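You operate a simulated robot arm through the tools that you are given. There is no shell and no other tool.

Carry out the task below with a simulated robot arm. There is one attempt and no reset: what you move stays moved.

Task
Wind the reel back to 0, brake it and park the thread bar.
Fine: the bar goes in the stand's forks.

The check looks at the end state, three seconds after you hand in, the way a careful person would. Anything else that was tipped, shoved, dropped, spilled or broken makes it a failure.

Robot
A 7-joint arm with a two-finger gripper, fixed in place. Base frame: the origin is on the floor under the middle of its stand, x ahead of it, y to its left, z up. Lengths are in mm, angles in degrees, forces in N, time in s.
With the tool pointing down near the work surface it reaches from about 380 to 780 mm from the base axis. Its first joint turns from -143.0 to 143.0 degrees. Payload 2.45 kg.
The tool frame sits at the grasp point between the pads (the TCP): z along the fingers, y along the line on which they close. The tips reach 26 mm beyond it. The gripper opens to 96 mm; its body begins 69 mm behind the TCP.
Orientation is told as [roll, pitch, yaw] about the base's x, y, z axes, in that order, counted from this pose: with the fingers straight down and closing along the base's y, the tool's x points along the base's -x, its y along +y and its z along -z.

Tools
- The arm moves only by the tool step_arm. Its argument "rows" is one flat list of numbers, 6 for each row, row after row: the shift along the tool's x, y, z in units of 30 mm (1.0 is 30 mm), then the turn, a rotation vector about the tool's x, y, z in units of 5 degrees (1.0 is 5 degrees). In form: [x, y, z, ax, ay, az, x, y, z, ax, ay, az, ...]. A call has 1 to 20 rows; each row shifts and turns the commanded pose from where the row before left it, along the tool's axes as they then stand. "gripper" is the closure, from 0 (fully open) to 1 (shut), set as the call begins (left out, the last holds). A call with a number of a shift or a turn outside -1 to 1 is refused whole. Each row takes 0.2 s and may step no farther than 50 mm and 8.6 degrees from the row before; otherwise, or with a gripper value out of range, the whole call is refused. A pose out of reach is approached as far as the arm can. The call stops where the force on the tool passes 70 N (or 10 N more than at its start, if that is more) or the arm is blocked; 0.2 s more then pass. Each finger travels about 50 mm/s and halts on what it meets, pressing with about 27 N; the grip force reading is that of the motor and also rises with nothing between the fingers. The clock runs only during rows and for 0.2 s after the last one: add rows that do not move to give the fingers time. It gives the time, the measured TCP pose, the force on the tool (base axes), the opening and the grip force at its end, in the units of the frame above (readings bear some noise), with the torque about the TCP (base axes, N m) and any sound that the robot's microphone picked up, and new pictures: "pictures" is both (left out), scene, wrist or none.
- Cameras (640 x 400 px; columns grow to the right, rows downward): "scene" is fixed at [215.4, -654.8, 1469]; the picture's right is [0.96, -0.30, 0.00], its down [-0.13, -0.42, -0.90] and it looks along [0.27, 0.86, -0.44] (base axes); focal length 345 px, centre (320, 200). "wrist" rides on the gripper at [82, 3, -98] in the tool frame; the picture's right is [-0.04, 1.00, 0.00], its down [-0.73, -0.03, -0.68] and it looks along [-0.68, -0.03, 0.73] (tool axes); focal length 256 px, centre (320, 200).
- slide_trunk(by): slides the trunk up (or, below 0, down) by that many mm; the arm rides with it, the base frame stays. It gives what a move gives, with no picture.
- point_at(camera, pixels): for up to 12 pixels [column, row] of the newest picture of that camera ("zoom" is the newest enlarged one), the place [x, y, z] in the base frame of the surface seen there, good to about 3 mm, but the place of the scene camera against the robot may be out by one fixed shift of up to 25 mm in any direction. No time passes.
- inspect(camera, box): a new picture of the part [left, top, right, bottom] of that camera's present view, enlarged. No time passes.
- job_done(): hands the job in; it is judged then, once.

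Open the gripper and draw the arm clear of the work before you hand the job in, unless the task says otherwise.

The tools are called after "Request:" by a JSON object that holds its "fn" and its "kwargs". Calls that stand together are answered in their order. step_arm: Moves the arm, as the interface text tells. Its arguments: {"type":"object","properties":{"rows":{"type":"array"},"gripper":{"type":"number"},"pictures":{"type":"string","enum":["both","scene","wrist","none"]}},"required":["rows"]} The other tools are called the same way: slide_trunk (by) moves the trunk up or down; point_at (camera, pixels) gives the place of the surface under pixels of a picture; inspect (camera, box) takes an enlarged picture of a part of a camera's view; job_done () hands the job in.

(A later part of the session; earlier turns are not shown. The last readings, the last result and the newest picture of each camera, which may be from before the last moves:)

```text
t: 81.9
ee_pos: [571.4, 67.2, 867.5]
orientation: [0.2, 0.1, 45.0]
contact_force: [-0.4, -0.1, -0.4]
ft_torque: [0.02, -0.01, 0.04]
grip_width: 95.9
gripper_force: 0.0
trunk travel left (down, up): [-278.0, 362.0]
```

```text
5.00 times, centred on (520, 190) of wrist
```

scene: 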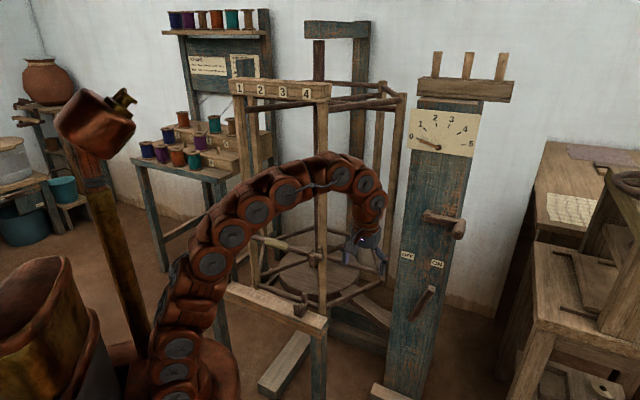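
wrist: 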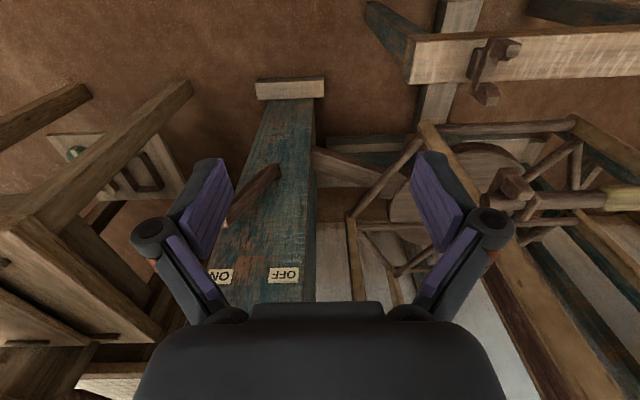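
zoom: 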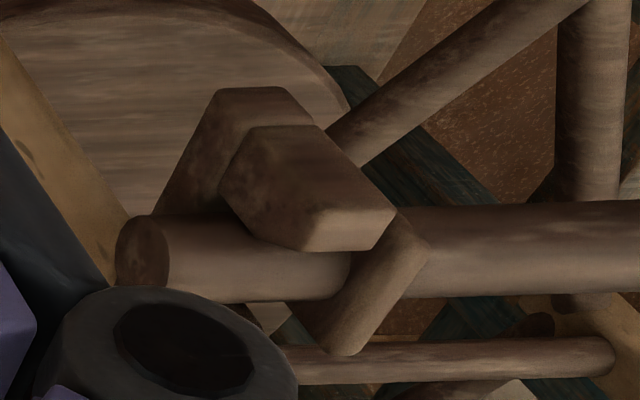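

I measure the stand's right fork more finely: prong faces, gap and base.

Request:
{"fn": "inspect", "kwargs": {"camera": "wrist", "box": [460, 25, 540, 105]}}

Request:
{"fn": "point_at", "kwargs": {"camera": "zoom", "pixels": [[320, 120], [380, 160], [290, 180], [410, 120], [250, 260], [260, 290], [300, 330], [240, 350], [200, 330], [240, 200], [180, 200], [280, 230]]}}

```text
5.00 times, centred on (500, 65) of wrist
```

zoom: 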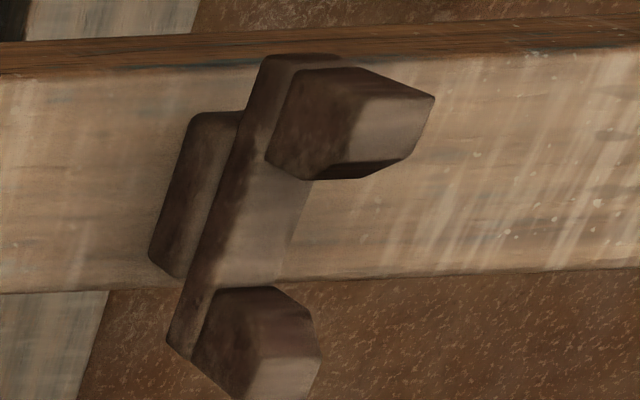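

```text
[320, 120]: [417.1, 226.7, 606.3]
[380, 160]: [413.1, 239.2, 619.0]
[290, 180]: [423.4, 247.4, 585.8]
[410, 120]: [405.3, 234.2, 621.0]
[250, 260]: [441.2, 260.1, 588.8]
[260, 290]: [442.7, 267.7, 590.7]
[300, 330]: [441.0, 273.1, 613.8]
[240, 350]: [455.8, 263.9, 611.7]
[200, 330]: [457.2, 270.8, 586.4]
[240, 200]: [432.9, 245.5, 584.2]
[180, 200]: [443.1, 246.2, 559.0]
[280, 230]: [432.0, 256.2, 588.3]
```

The stand's right fork has its base top at z about 588 with prongs near h = 455 and 507, at the same sideways place as the reel's fork. Now I yaw the tool by +90 degrees so the fingers close across the bar.

Request:
{"fn": "step_arm", "kwargs": {"rows": [0, 0, 0, 0, 0, -1, 0, 0, 0, 0, 0, -1, 0, 0, 0, 0, 0, -1, 0, 0, 0, 0, 0, -1, 0, 0, 0, 0, 0, -1, 0, 0, 0, 0, 0, -1, 0, 0, 0, 0, 0, -1, 0, 0, 0, 0, 0, -1, 0, 0, 0, 0, 0, -1, 0, 0, 0, 0, 0, -1, 0, 0, 0, 0, 0, -1, 0, 0, 0, 0, 0, -1, 0, 0, 0, 0, 0, -1, 0, 0, 0, 0, 0, -1, 0, 0, 0, 0, 0, -1, 0, 0, 0, 0, 0, -1, 0, 0, 0, 0, 0, -1, 0, 0, 0, 0, 0, -1], "pictures": "wrist"}}

```text
t: 85.7
ee_pos: [571.7, 66.5, 867.5]
orientation: [-0.1, 0.0, 135.0]
contact_force: [0.4, -0.2, 0.0]
ft_torque: [0.01, 0.01, -0.04]
grip_width: 96.1
gripper_force: 0.0
trunk travel left (down, up): [-278.0, 362.0]
```

wrist: 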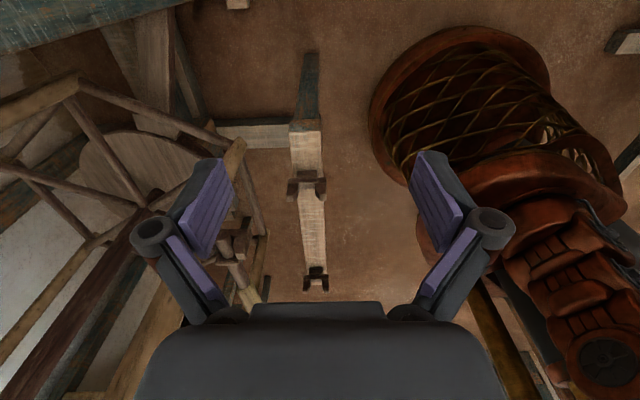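

Yaw is 135. Both stand forks are in view, the near one at (307,185) and the far one at (317,277), and the reel's fork at (243,240). I enlarge and measure them.

Request:
{"fn": "inspect", "kwargs": {"camera": "wrist", "box": [270, 150, 350, 210]}}

Request:
{"fn": "point_at", "kwargs": {"camera": "zoom", "pixels": [[180, 270], [180, 330], [430, 250], [430, 310], [250, 260], [300, 260], [350, 260], [310, 300], [220, 300], [380, 300], [180, 240], [430, 220]]}}

Request:
{"fn": "inspect", "kwargs": {"camera": "wrist", "box": [280, 255, 350, 300]}}

```text
6.67 times, centred on (310, 180) of wrist
```

zoom: 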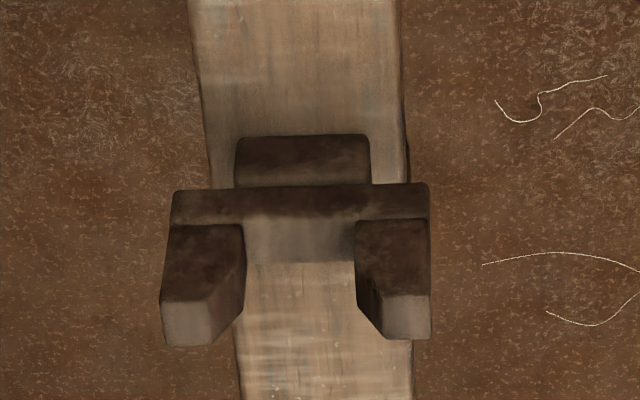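

```text
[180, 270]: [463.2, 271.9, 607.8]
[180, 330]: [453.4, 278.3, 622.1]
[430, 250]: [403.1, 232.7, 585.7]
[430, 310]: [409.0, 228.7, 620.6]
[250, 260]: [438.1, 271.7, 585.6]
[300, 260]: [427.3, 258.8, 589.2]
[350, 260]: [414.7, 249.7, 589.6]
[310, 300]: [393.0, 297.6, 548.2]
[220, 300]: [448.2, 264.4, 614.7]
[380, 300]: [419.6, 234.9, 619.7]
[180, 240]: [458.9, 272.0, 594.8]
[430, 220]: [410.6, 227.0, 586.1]
```

```text
8.89 times, centred on (315, 278) of wrist
```

zoom: 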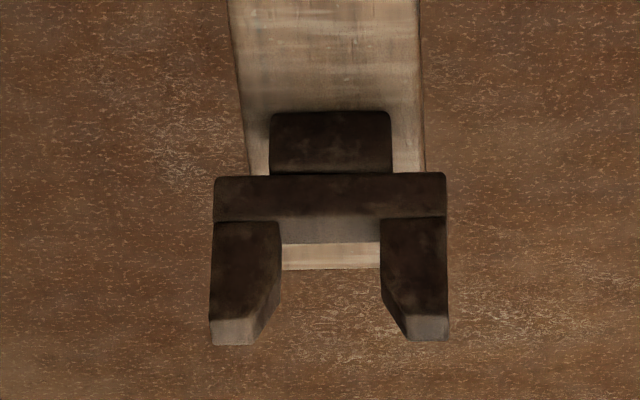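

I measure the far (left) fork and then the reel's forks and bar collars in this view.

Request:
{"fn": "point_at", "kwargs": {"camera": "zoom", "pixels": [[235, 270], [235, 328], [265, 300], [420, 270], [428, 328], [400, 300], [330, 230], [300, 230], [365, 230], [330, 195], [330, 145], [330, 258]]}}

Request:
{"fn": "inspect", "kwargs": {"camera": "wrist", "box": [200, 190, 290, 310]}}

```text
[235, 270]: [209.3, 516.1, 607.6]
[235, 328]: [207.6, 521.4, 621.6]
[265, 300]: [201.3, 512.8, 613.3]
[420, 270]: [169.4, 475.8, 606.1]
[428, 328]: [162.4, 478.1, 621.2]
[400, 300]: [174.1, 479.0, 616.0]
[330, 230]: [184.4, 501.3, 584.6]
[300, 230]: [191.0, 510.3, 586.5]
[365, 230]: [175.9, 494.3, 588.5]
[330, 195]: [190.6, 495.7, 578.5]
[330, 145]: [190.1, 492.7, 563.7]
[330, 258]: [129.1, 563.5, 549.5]
```

```text
3.33 times, centred on (245, 250) of wrist
```

zoom: 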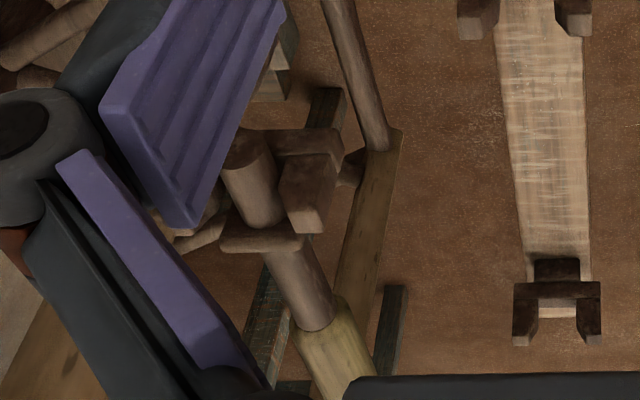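

Both stand forks are centred at h about 483.5 with t = 126 and -225, so the bar only has to come straight toward the robot and down. I move the gripper sideways to above the stand, in front of the bar's wrapped grip.

Request:
{"fn": "step_arm", "kwargs": {"rows": [-0.953, -0.117, 0, 0, 0, 0, -0.953, -0.117, 0, 0, 0, 0, -0.953, -0.117, 0, 0, 0, 0, -0.953, -0.117, 0, 0, 0, 0, -0.953, -0.117, 0, 0, 0, 0, -0.953, -0.117, 0, 0, 0, 0, -0.953, -0.117, 0, 0, 0, 0, -0.953, -0.117, 0, 0, 0, 0, -0.953, -0.117, 0, 0, 0, 0, -0.953, -0.117, 0, 0, 0, 0, -0.953, -0.117, 0, 0, 0, 0, -0.953, -0.117, 0, 0, 0, 0, -0.953, -0.117, 0, 0, 0, 0, -0.953, -0.117, 0, 0, 0, 0]}}

```text
t: 88.7
ee_pos: [321.5, 384.1, 866.8]
orientation: [0.1, 0.0, 134.9]
contact_force: [-0.1, -0.5, -0.6]
ft_torque: [0.0, 0.0, 0.02]
grip_width: 96.1
gripper_force: 0.1
trunk travel left (down, up): [-278.0, 362.0]
```

scene: 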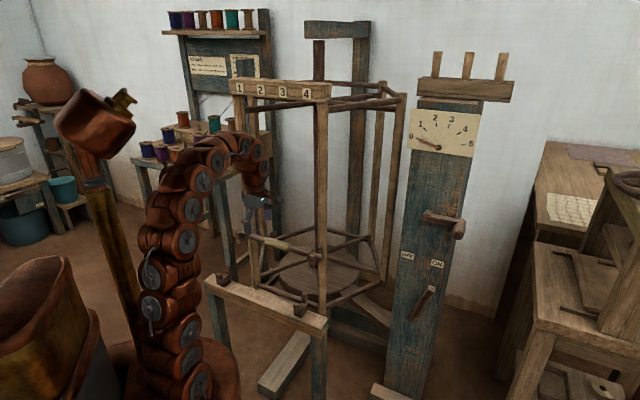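
wrist: 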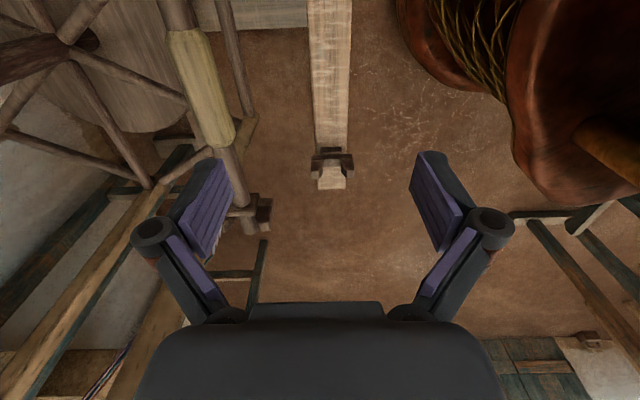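

Now the wrist view shows the bar with its wrapped grip (200,85), the left collar and reel fork (245,210), and the stand's left fork (332,165). I enlarge to measure.

Request:
{"fn": "inspect", "kwargs": {"camera": "wrist", "box": [150, 0, 300, 110]}}

Request:
{"fn": "point_at", "kwargs": {"camera": "wrist", "pixels": [[185, 35], [200, 80], [215, 130], [222, 140], [232, 165], [240, 185], [243, 205], [262, 210], [170, 5], [331, 160], [346, 165], [318, 165]]}}

Request:
{"fn": "inspect", "kwargs": {"camera": "wrist", "box": [210, 140, 310, 240]}}

```text
3.64 times, centred on (225, 55) of wrist
```

zoom: 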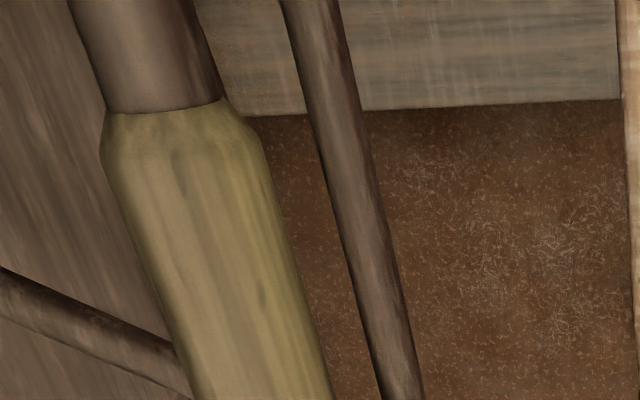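

```text
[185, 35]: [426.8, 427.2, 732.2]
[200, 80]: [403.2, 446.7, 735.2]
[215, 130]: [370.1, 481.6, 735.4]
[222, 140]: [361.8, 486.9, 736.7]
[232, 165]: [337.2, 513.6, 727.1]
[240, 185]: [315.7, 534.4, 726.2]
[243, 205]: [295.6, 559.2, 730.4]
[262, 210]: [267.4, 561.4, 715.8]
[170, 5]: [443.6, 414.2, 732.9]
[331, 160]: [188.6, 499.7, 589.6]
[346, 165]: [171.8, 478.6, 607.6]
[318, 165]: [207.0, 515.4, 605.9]
```

```text
4.00 times, centred on (260, 190) of wrist
```

zoom: 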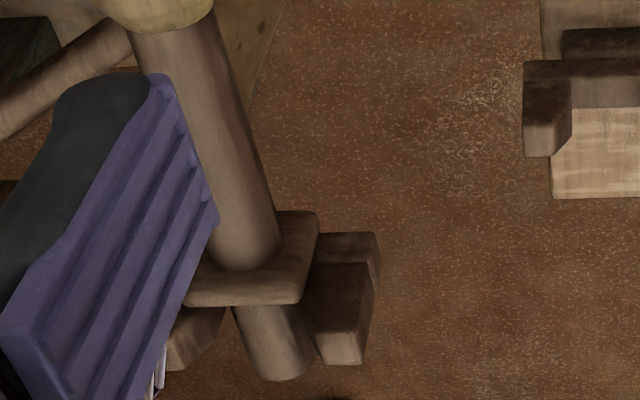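

The bar's axis is near h = 603, z = 719, with collars at t = 98 and -187, so its middle is right at the gripper's t. Before moving over it I check the arm's height against the reel's top beam.

Request:
{"fn": "point_at", "kwargs": {"camera": "scene", "pixels": [[215, 137], [240, 140], [258, 150], [266, 170], [262, 185], [200, 150], [318, 200], [248, 225], [254, 260], [300, 110], [280, 104], [262, 214]]}}

Request:
{"fn": "inspect", "kwargs": {"camera": "scene", "box": [180, 120, 340, 280]}}

```text
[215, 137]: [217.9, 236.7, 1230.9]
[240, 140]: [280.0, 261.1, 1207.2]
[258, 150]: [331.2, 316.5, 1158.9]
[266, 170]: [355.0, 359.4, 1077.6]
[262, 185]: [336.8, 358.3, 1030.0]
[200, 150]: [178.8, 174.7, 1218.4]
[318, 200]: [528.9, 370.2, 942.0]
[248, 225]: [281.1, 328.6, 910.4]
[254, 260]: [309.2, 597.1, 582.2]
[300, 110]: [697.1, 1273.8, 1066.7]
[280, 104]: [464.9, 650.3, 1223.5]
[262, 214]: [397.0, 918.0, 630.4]
```

```text
2.50 times, centred on (260, 200) of scene
```

zoom: 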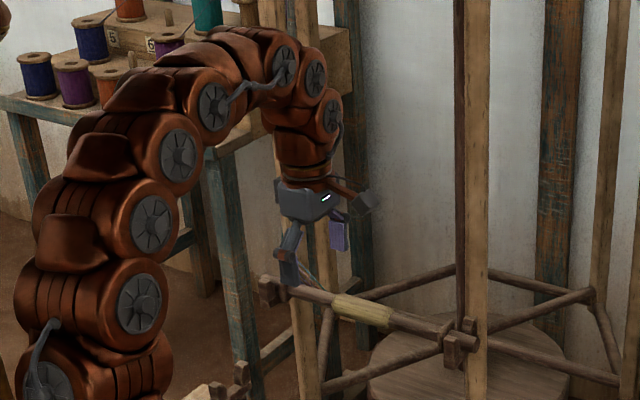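

The arm tops out at about z = 1230, below the top beam, and there is free room between the reel posts. I lower 60 mm, then move forward 105 mm to straddle above the grip.

Request:
{"fn": "step_arm", "kwargs": {"rows": [0, 0, 0.67, 0, 0, 0, 0, 0, 0.67, 0, 0, 0, 0, 0, 0.66, 0, 0, 0, 0, -0.7, 0, 0, 0, 0, 0, -0.7, 0, 0, 0, 0, 0, -0.7, 0, 0, 0, 0, 0, -0.7, 0, 0, 0, 0, 0, -0.68, 0, 0, 0, 0]}}

```text
t: 90.5
ee_pos: [396.8, 457.3, 808.3]
orientation: [0.0, 0.0, 135.0]
contact_force: [0.1, -0.3, -0.3]
ft_torque: [0.04, 0.01, 0.01]
grip_width: 96.0
gripper_force: 0.1
trunk travel left (down, up): [-278.0, 362.0]
```

scene: 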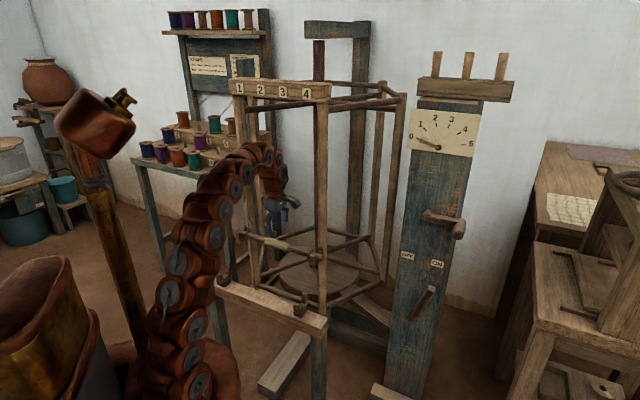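
wrist: 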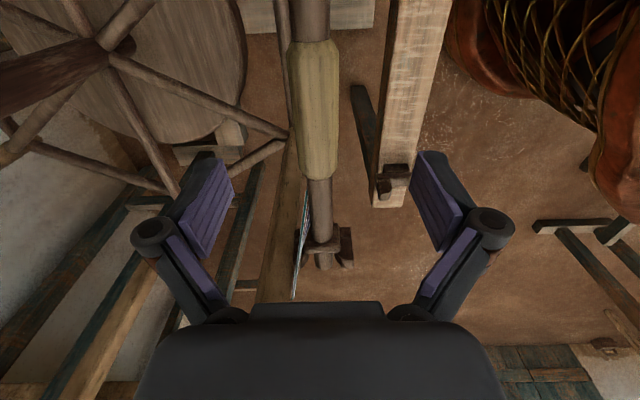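

The gripper is centred over the wrapped grip (316,110). There are coloured threads near the left collar (300,250); I look at them before descending.

Request:
{"fn": "inspect", "kwargs": {"camera": "wrist", "box": [260, 150, 380, 300]}}

Request:
{"fn": "inspect", "kwargs": {"camera": "scene", "box": [200, 140, 340, 320]}}

Request:
{"fn": "point_at", "kwargs": {"camera": "wrist", "pixels": [[315, 45], [316, 100], [319, 170], [320, 195], [321, 225], [322, 243], [323, 260], [345, 245], [300, 240], [290, 200], [281, 90], [300, 90]]}}

```text
2.67 times, centred on (320, 225) of wrist
```

zoom: 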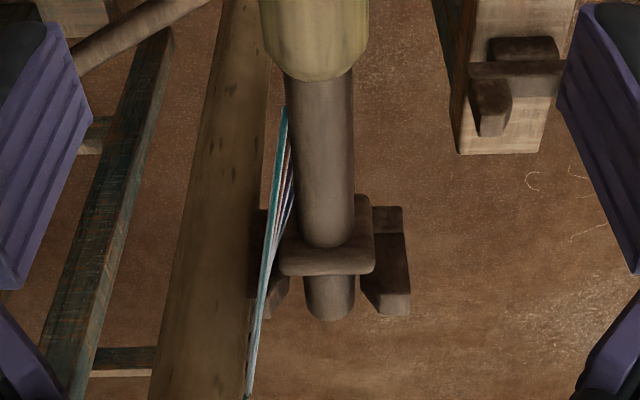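

```text
2.22 times, centred on (270, 230) of scene
```

zoom: 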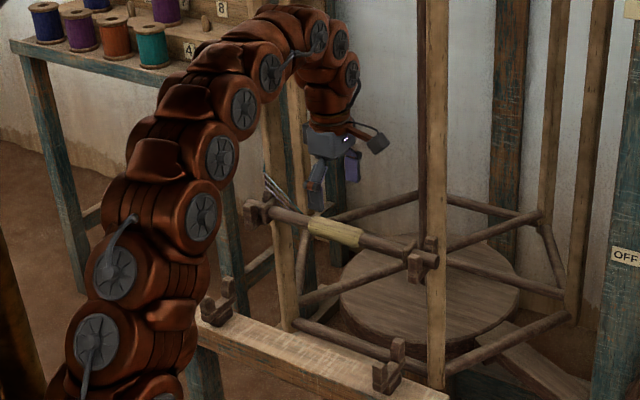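

```text
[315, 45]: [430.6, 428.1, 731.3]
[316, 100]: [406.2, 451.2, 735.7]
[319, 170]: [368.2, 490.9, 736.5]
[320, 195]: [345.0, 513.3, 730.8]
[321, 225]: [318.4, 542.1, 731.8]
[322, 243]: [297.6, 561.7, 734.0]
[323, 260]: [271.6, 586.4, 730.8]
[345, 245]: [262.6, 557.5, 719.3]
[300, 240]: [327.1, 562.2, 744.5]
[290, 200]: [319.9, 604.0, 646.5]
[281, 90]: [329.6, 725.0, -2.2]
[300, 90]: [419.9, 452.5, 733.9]
```

The bar's axis lies at h = 607, z = 719. I shift 3 mm forward and descend 88 mm around the wrapped grip.

Request:
{"fn": "step_arm", "kwargs": {"rows": [0, -0.1, 0.6, 0, 0, 0, 0, 0, 0.6, 0, 0, 0, 0, 0, 0.6, 0, 0, 0, 0, 0, 0.6, 0, 0, 0, 0, 0, 0.53, 0, 0, 0]}}

```text
t: 91.7
ee_pos: [399.3, 460.6, 720.1]
orientation: [0.0, -0.1, 135.0]
contact_force: [0.4, 0.4, -0.1]
ft_torque: [-0.01, 0.04, 0.01]
grip_width: 95.9
gripper_force: 0.0
trunk travel left (down, up): [-278.0, 362.0]
```

scene: 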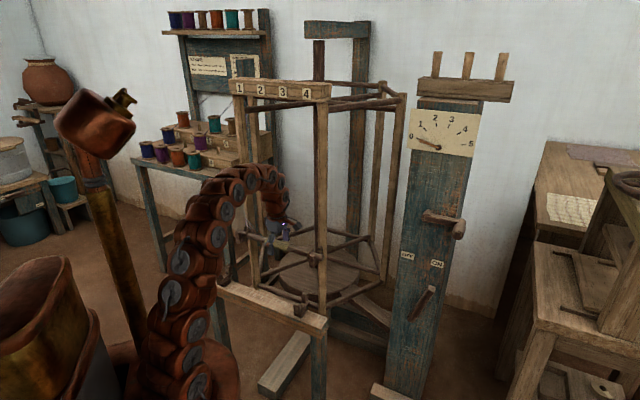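
wrist: 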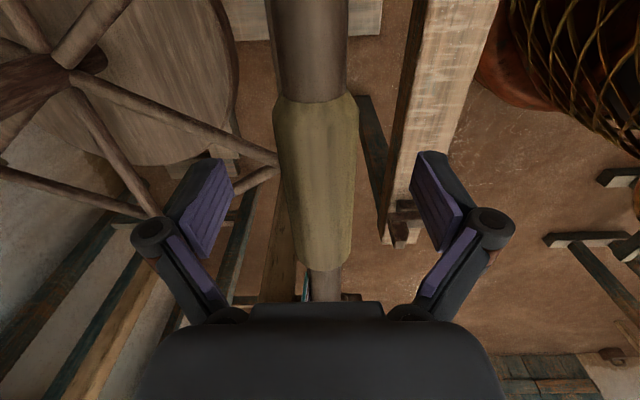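

The wrapped grip lies between the fingers (cols 278–358, TCP at row 186). I close the gripper.

Request:
{"fn": "step_arm", "kwargs": {"rows": [0, 0, 0, 0, 0, 0, 0, 0, 0, 0, 0, 0, 0, 0, 0, 0, 0, 0, 0, 0, 0, 0, 0, 0, 0, 0, 0, 0, 0, 0, 0, 0, 0, 0, 0, 0], "gripper": 1}}

```text
t: 93.1
ee_pos: [398.8, 460.7, 720.1]
orientation: [0.0, 0.0, 135.0]
contact_force: [-0.5, -0.2, 0.4]
ft_torque: [0.0, -0.02, -0.22]
grip_width: 32.8
gripper_force: 27.1
trunk travel left (down, up): [-278.0, 362.0]
```

scene: 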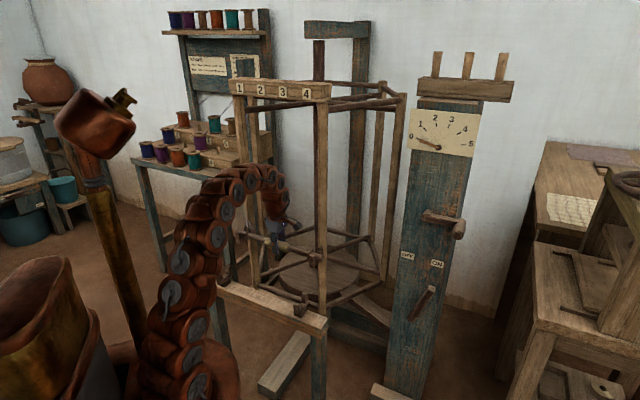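
wrist: 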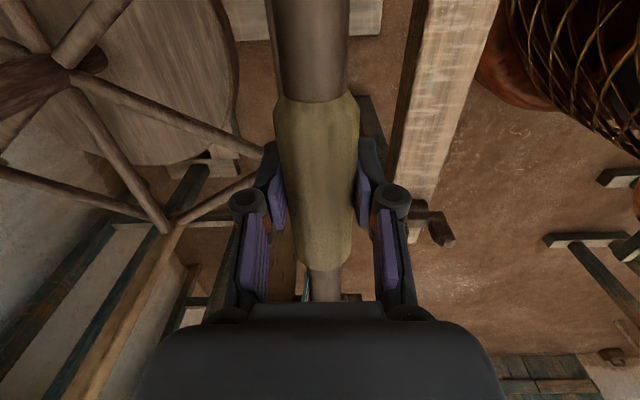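

Gripped at 32.8 mm. I lift straight up about 60 mm to clear the reel's fork prongs (tops near z = 742).

Request:
{"fn": "step_arm", "kwargs": {"rows": [0, 0, -0.3, 0, 0, 0, 0, 0, -0.4, 0, 0, 0, 0, 0, -0.4, 0, 0, 0, 0, 0, -0.5, 0, 0, 0, 0, 0, -0.5, 0, 0, 0]}}

Request:
{"fn": "inspect", "kwargs": {"camera": "scene", "box": [210, 190, 350, 320]}}

```text
t: 94.3
ee_pos: [398.4, 460.5, 784.3]
orientation: [0.0, 0.0, 134.9]
contact_force: [-0.1, -0.3, -2.5]
ft_torque: [0.01, -0.02, -0.22]
grip_width: 32.4
gripper_force: 26.8
trunk travel left (down, up): [-278.0, 362.0]
```

scene: 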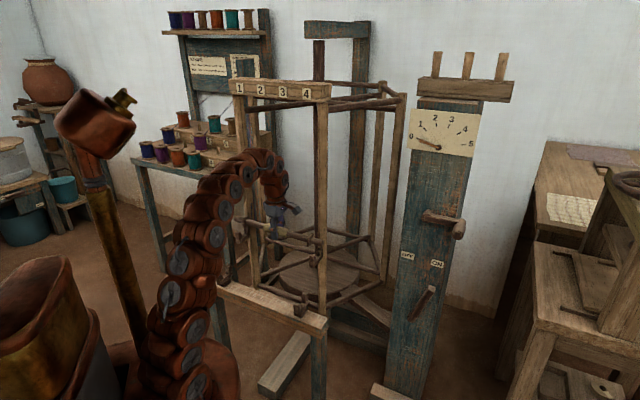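
wrist: 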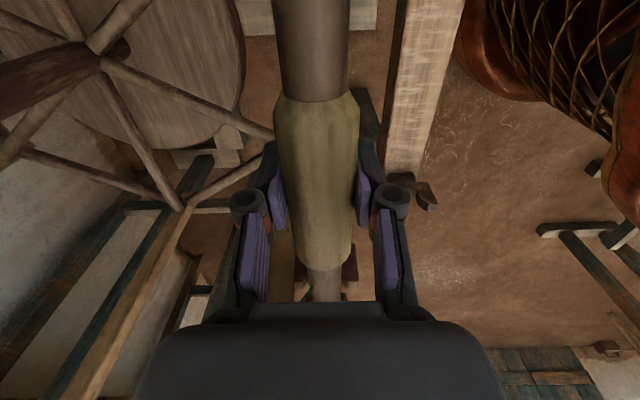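

```text
3.08 times, centred on (280, 255) of scene
```

zoom: 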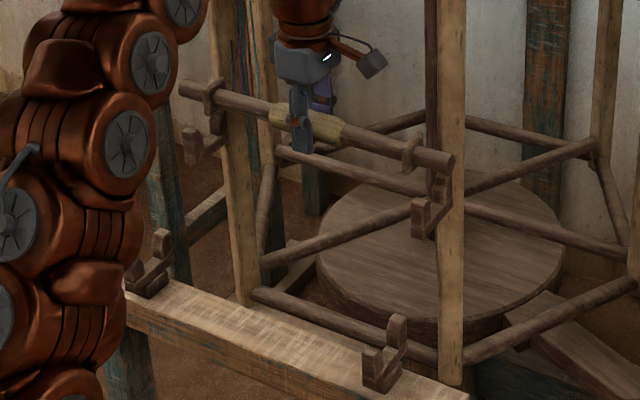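

The bar is free and level, hanging at about 2.5 N. I bring it 124 mm toward the robot, above the stand's forks, with a 5 mm shift to centre it on them.

Request:
{"fn": "step_arm", "kwargs": {"rows": [-0.028, 0.69, 0, 0, 0, 0, -0.028, 0.69, 0, 0, 0, 0, -0.028, 0.69, 0, 0, 0, 0, -0.028, 0.69, 0, 0, 0, 0, -0.028, 0.69, 0, 0, 0, 0, -0.027, 0.69, 0, 0, 0, 0, 0, 0, 0, 0, 0, 0]}}

Request:
{"fn": "inspect", "kwargs": {"camera": "scene", "box": [190, 200, 350, 340]}}

```text
t: 95.9
ee_pos: [306.7, 377.4, 781.8]
orientation: [0.1, 0.0, 135.0]
contact_force: [0.2, 0.2, -2.4]
ft_torque: [0.0, -0.02, -0.2]
grip_width: 32.7
gripper_force: 27.1
trunk travel left (down, up): [-278.0, 362.0]
```

scene: 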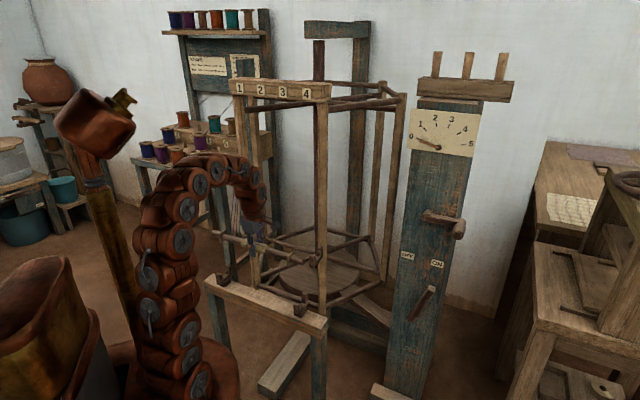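
wrist: 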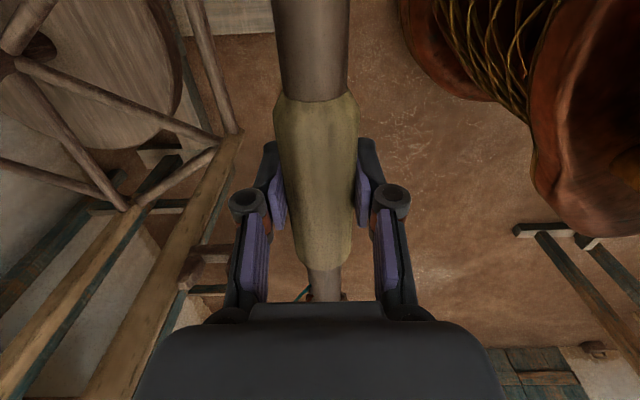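

```text
2.86 times, centred on (270, 270) of scene
```

zoom: 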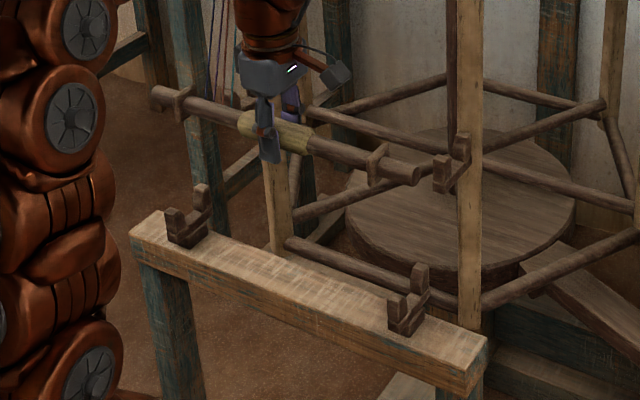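

The bar hangs over the stand. With the scene camera seeing both bar and forks, I compare the positions of collars, ends and prongs.

Request:
{"fn": "point_at", "kwargs": {"camera": "zoom", "pixels": [[378, 150], [378, 180], [415, 175], [345, 155], [184, 92], [182, 115], [158, 98], [215, 110], [420, 275], [397, 300], [202, 192], [172, 215]]}}

Request:
{"fn": "inspect", "kwargs": {"camera": "scene", "box": [270, 225, 330, 325]}}

Request:
{"fn": "inspect", "kwargs": {"camera": "scene", "box": [200, 215, 270, 300]}}

```text
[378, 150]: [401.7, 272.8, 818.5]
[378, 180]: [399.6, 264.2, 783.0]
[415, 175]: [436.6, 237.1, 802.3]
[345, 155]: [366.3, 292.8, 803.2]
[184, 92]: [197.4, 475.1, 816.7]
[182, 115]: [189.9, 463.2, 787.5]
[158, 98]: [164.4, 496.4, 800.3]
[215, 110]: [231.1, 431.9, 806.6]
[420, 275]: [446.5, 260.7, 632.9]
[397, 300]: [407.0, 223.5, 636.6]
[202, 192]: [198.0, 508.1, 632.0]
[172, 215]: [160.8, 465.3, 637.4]
```

```text
4.00 times, centred on (300, 275) of scene
```

zoom: 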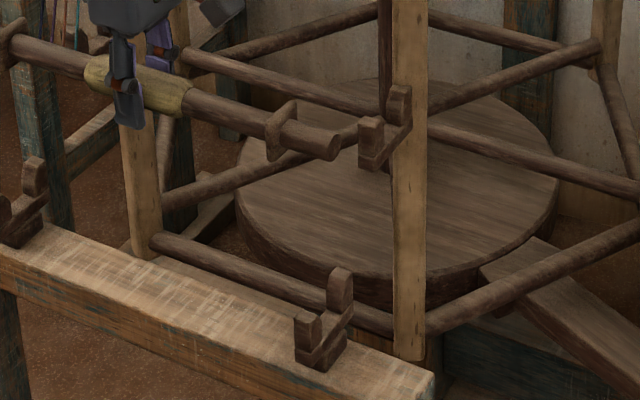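

```text
4.71 times, centred on (235, 258) of scene
```

zoom: 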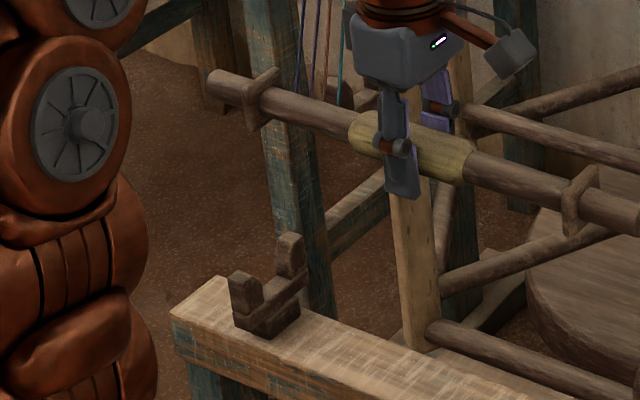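

Bar and forks line up (collars at about ±144 from the fork middle, parallel and level). I lower 132 mm to just above the prongs.

Request:
{"fn": "step_arm", "kwargs": {"rows": [0, 0, 0.7, 0, 0, 0, 0, 0, 0.8, 0, 0, 0, 0, 0, 0.8, 0, 0, 0, 0, 0, 0.8, 0, 0, 0, 0, 0, 0.8, 0, 0, 0, 0, 0, 0.5, 0, 0, 0, 0, 0, 0, 0, 0, 0]}}

Request:
{"fn": "inspect", "kwargs": {"camera": "scene", "box": [270, 255, 340, 325]}}

Request:
{"fn": "inspect", "kwargs": {"camera": "scene", "box": [200, 230, 270, 300]}}

```text
t: 97.5
ee_pos: [307.1, 375.7, 652.1]
orientation: [0.0, 0.0, 135.0]
contact_force: [-0.3, -0.5, -2.7]
ft_torque: [-0.01, -0.06, 0.0]
grip_width: 32.8
gripper_force: 26.9
trunk travel left (down, up): [-278.0, 362.0]
```

scene: 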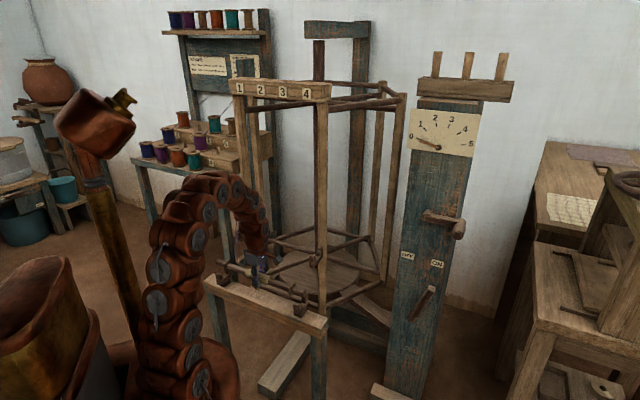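
wrist: 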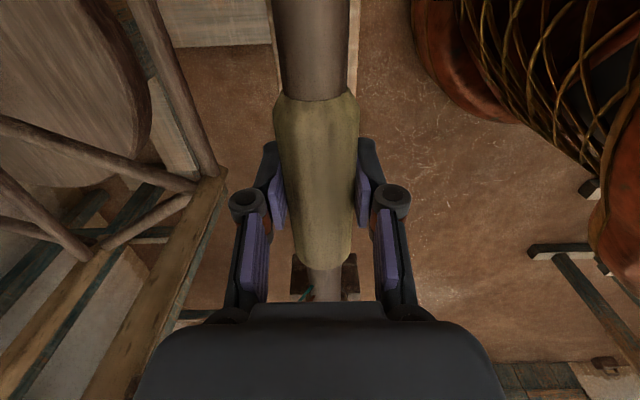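

```text
5.71 times, centred on (305, 290) of scene
```

zoom: 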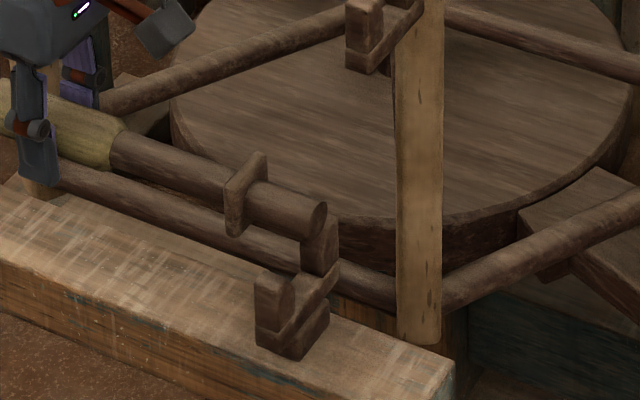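

```text
5.71 times, centred on (235, 265) of scene
```

zoom: 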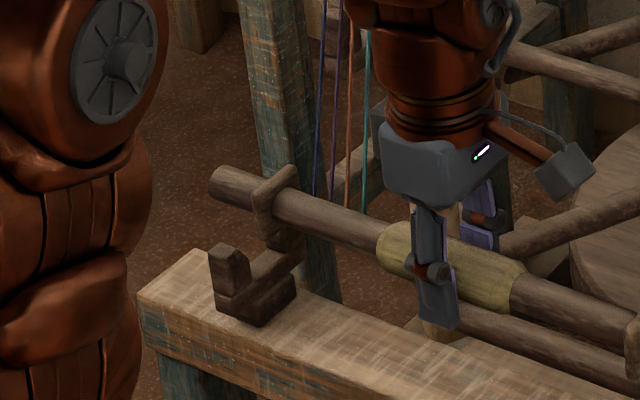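

The bar's ends hover right above the two forks. I descend slowly 30 mm to enter between the prongs, watching the force.

Request:
{"fn": "step_arm", "kwargs": {"rows": [0, 0, 0.2, 0, 0, 0, 0, 0, 0.2, 0, 0, 0, 0, 0, 0.2, 0, 0, 0, 0, 0, 0.2, 0, 0, 0, 0, 0, 0.2, 0, 0, 0]}}

Request:
{"fn": "inspect", "kwargs": {"camera": "scene", "box": [270, 255, 340, 325]}}

Request:
{"fn": "inspect", "kwargs": {"camera": "scene", "box": [200, 230, 270, 300]}}

```text
t: 98.7
ee_pos: [307.1, 376.7, 620.4]
orientation: [0.0, 0.0, 135.0]
contact_force: [-0.2, 0.7, -2.5]
ft_torque: [0.02, 0.03, 0.0]
grip_width: 32.8
gripper_force: 26.5
trunk travel left (down, up): [-278.0, 362.0]
```

scene: 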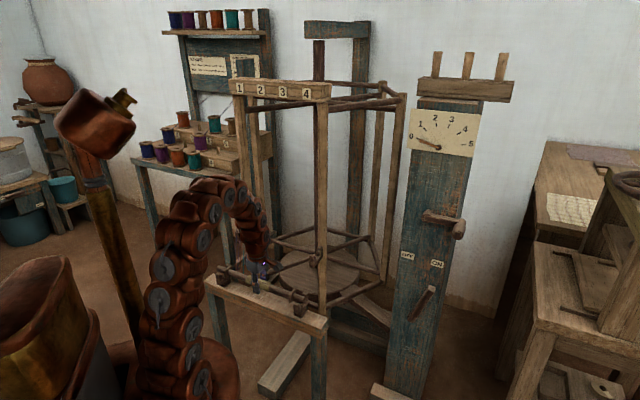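
wrist: 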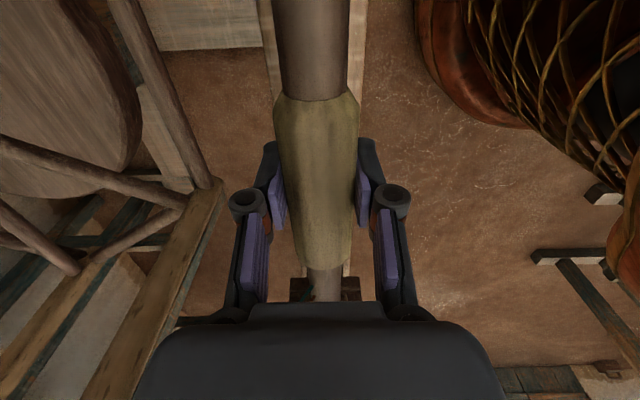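

```text
5.71 times, centred on (305, 290) of scene
```

zoom: 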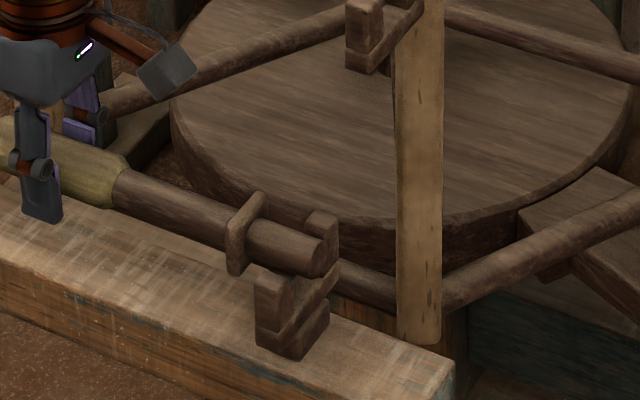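

```text
5.71 times, centred on (235, 265) of scene
```

zoom: 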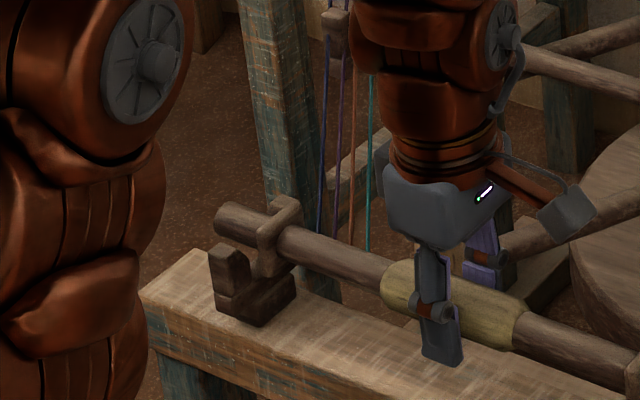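

Both ends sit between the prongs with no contact force. I lower the remaining 18 mm gently until the bar rests on the fork bases.

Request:
{"fn": "step_arm", "kwargs": {"rows": [0, 0, 0.13, 0, 0, 0, 0, 0, 0.13, 0, 0, 0, 0, 0, 0.13, 0, 0, 0, 0, 0, 0.1, 0, 0, 0, 0, 0, 0.08, 0, 0, 0]}}

Request:
{"fn": "inspect", "kwargs": {"camera": "scene", "box": [270, 255, 340, 325]}}

Request:
{"fn": "inspect", "kwargs": {"camera": "scene", "box": [200, 230, 270, 300]}}

```text
t: 99.9
ee_pos: [306.4, 376.5, 605.3]
orientation: [0.1, 0.1, 135.0]
contact_force: [0.3, 0.2, -2.1]
ft_torque: [0.0, 0.0, 0.0]
grip_width: 32.8
gripper_force: 26.9
trunk travel left (down, up): [-278.0, 362.0]
```

scene: 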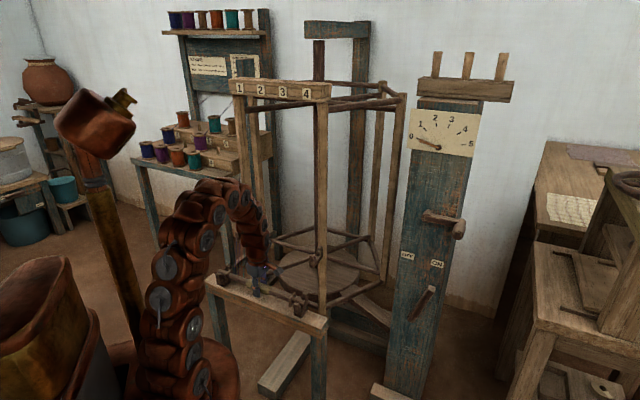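
wrist: 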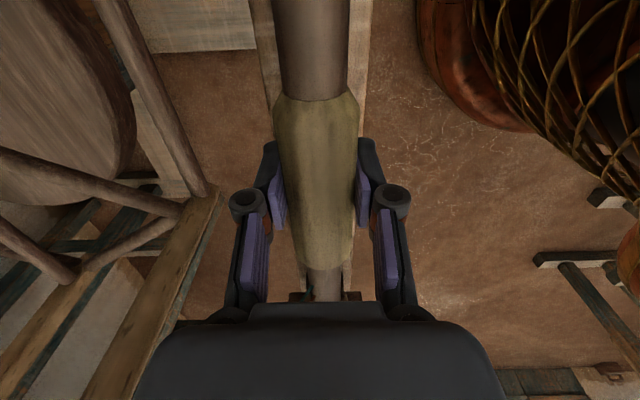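

```text
5.71 times, centred on (305, 290) of scene
```

zoom: 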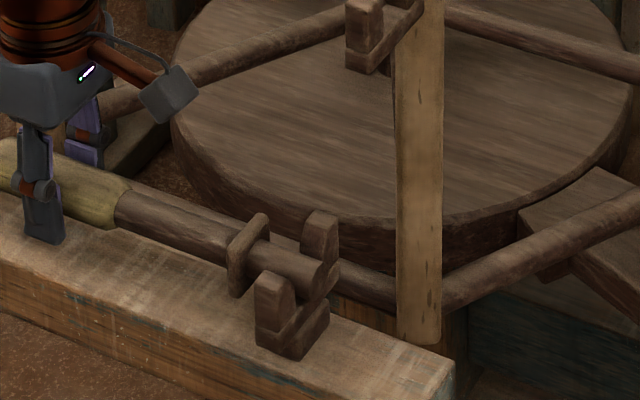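

```text
5.71 times, centred on (235, 265) of scene
```

zoom: 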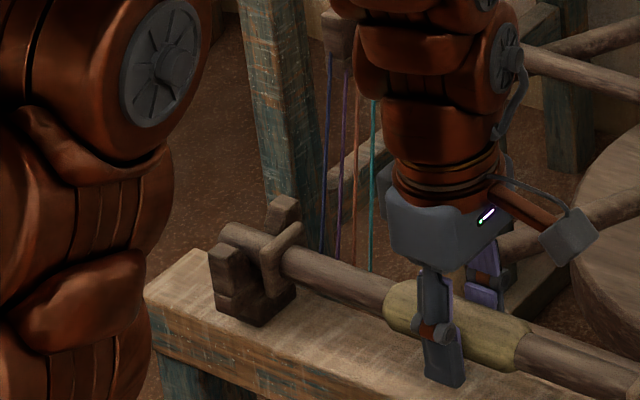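

No contact yet at z = 605. I continue down in 1.5 mm steps until the weight is taken by the forks.

Request:
{"fn": "step_arm", "kwargs": {"rows": [0, 0, 0.05, 0, 0, 0, 0, 0, 0.05, 0, 0, 0, 0, 0, 0.05, 0, 0, 0, 0, 0, 0, 0, 0, 0], "pictures": "none"}}

```text
t: 100.9
ee_pos: [306.4, 376.8, 600.1]
orientation: [0.0, 0.0, 135.0]
contact_force: [0.0, -2.0, 6.3]
ft_torque: [-0.03, -0.01, -0.32]
grip_width: 32.8
gripper_force: 27.1
trunk travel left (down, up): [-278.0, 362.0]
```

The force changed from -2 to +6 N, so the bar now rests on both fork bases. I open the fingers moderately and look.

Request:
{"fn": "step_arm", "kwargs": {"rows": [0, 0, 0, 0, 0, 0, 0, 0, 0, 0, 0, 0, 0, 0, 0, 0, 0, 0, 0, 0, 0, 0, 0, 0, 0, 0, 0, 0, 0, 0], "gripper": 0.3}}

Request:
{"fn": "inspect", "kwargs": {"camera": "scene", "box": [270, 255, 340, 325]}}

Request:
{"fn": "inspect", "kwargs": {"camera": "scene", "box": [200, 230, 270, 300]}}

```text
t: 102.1
ee_pos: [306.8, 376.8, 600.1]
orientation: [0.1, 0.0, 135.0]
contact_force: [0.1, -0.5, 0.5]
ft_torque: [0.0, 0.0, 0.0]
grip_width: 67.3
gripper_force: 0.0
trunk travel left (down, up): [-278.0, 362.0]
```

scene: 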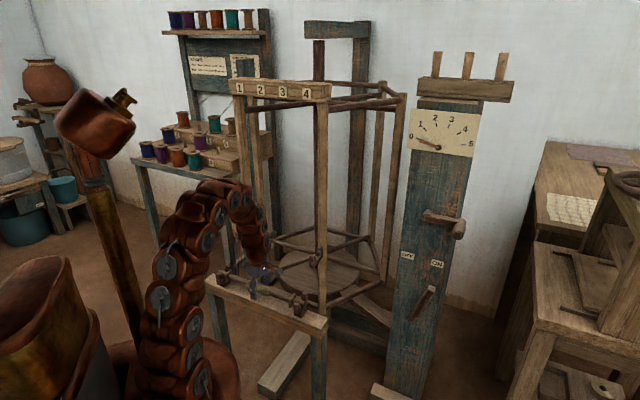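
wrist: 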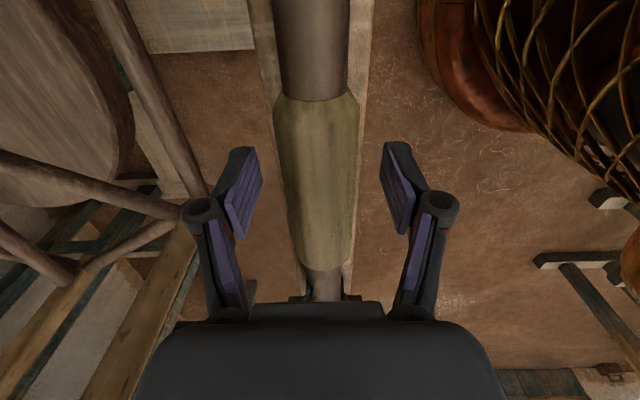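

```text
5.71 times, centred on (305, 290) of scene
```

zoom: 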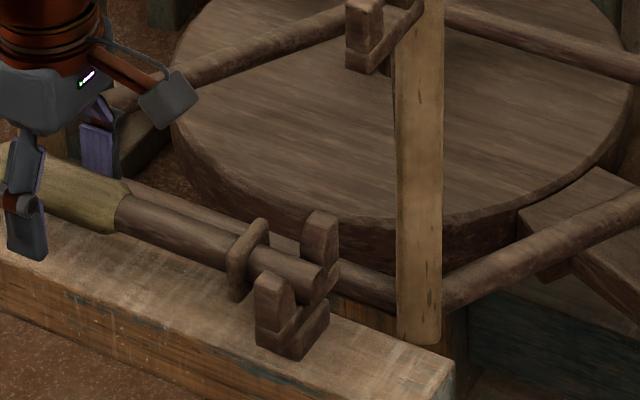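

```text
5.71 times, centred on (235, 265) of scene
```

zoom: 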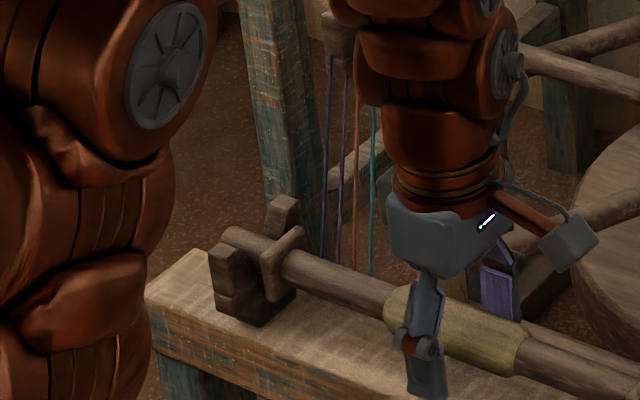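

The bar lies in both forks and the fingers are clear. I withdraw straight up 150 mm.

Request:
{"fn": "step_arm", "kwargs": {"rows": [0, 0, -0.3, 0, 0, 0, 0, 0, -0.7, 0, 0, 0, 0, 0, -1, 0, 0, 0, 0, 0, -1, 0, 0, 0, 0, 0, -1, 0, 0, 0, 0, 0, -1, 0, 0, 0]}}

Request:
{"fn": "inspect", "kwargs": {"camera": "scene", "box": [190, 220, 350, 330]}}

```text
t: 103.5
ee_pos: [308.2, 377.8, 751.0]
orientation: [0.0, 0.1, 135.0]
contact_force: [-0.4, -0.1, -0.3]
ft_torque: [-0.01, -0.01, 0.01]
grip_width: 67.0
gripper_force: 0.1
trunk travel left (down, up): [-278.0, 362.0]
```

scene: 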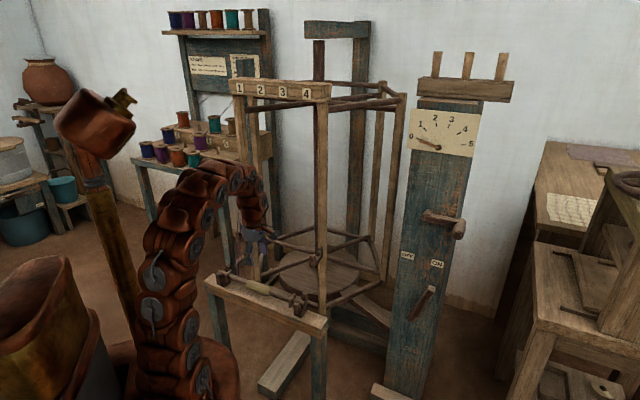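
wrist: 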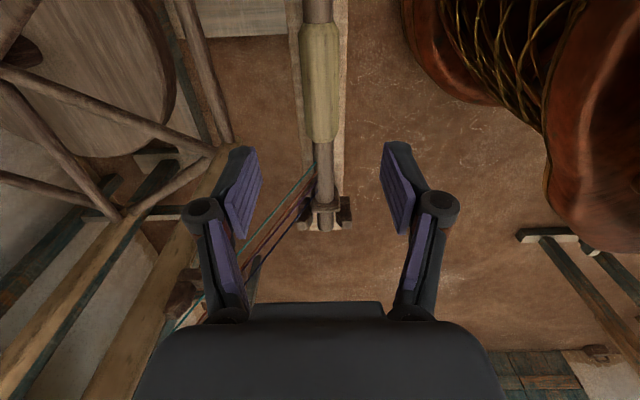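

```text
3.64 times, centred on (270, 275) of scene
```

zoom: 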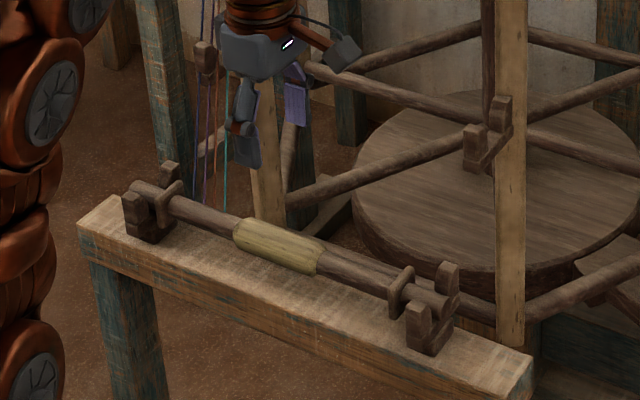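

The bar sits squarely in both stand forks, and the threads run up on its far left side. I rise a further 120 mm, then move right and away from the work with the gripper fully open.

Request:
{"fn": "step_arm", "kwargs": {"rows": [0, 0.2, -1, 0, 0, 0, 0, 0.2, -1, 0, 0, 0, 0, 0.2, -1, 0, 0, 0, 0, 0.2, -1, 0, 0, 0, 1, 0, 0, 0, 0, 0, 1, 0, 0, 0, 0, 0, 1, 0, 0, 0, 0, 0, 1, 0, 0, 0, 0, 0, 1, 0, 0, 0, 0, 0, 1, 0, 0, 0, 0, 0, 1, 0, 0, 0, 0, 0, 1, 0, 0, 0, 0, 0, 1, 0, 0, 0, 0, 0, 1, 0, 0, 0, 0, 0], "gripper": 0.1}}

Request:
{"fn": "inspect", "kwargs": {"camera": "scene", "box": [190, 220, 350, 330]}}

Request:
{"fn": "inspect", "kwargs": {"camera": "scene", "box": [400, 100, 480, 160]}}

Request:
{"fn": "inspect", "kwargs": {"camera": "scene", "box": [390, 200, 470, 330]}}

```text
t: 106.5
ee_pos: [502.2, 148.3, 868.8]
orientation: [0.0, 0.0, 135.0]
contact_force: [-0.5, 0.2, 0.1]
ft_torque: [-0.01, 0.01, 0.01]
grip_width: 86.4
gripper_force: 0.0
trunk travel left (down, up): [-278.0, 362.0]
```

scene: 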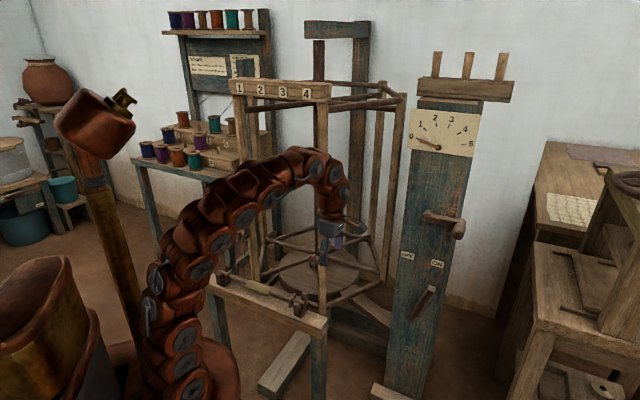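
wrist: 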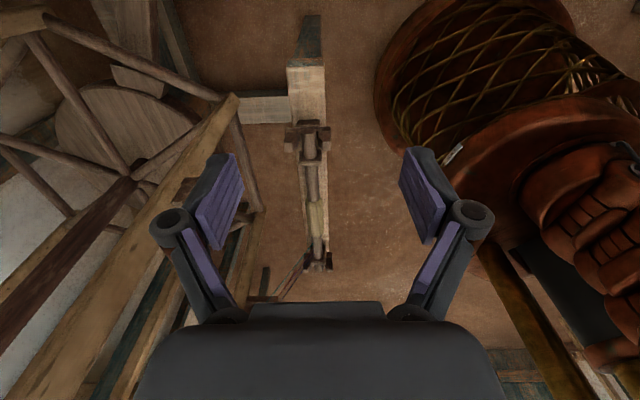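

```text
3.64 times, centred on (270, 275) of scene
```

zoom: 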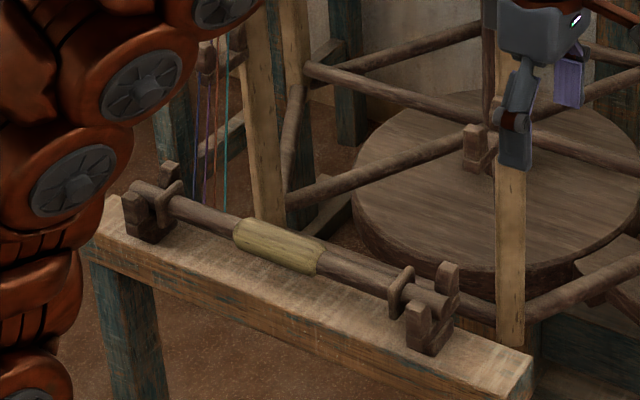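

```text
6.67 times, centred on (440, 130) of scene
```

zoom: 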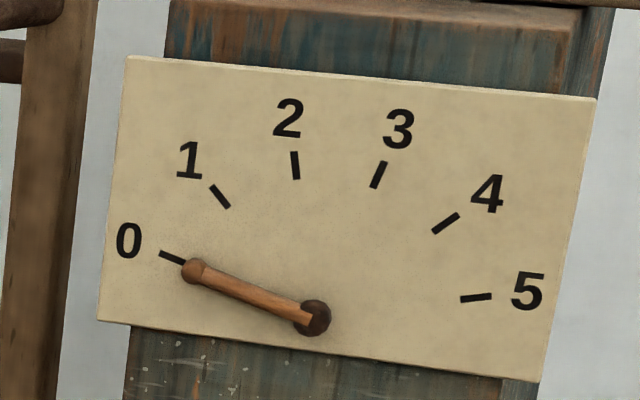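

```text
3.08 times, centred on (430, 265) of scene
```

zoom: 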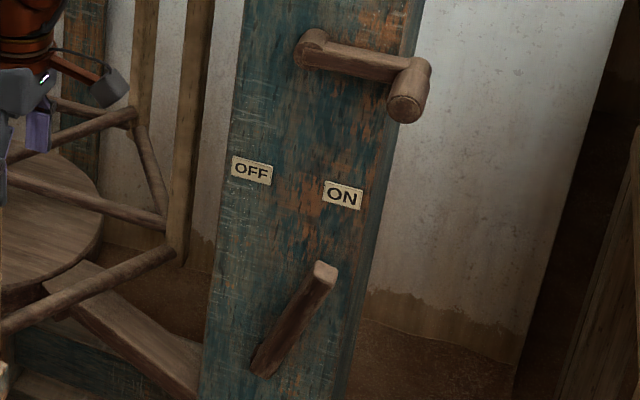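

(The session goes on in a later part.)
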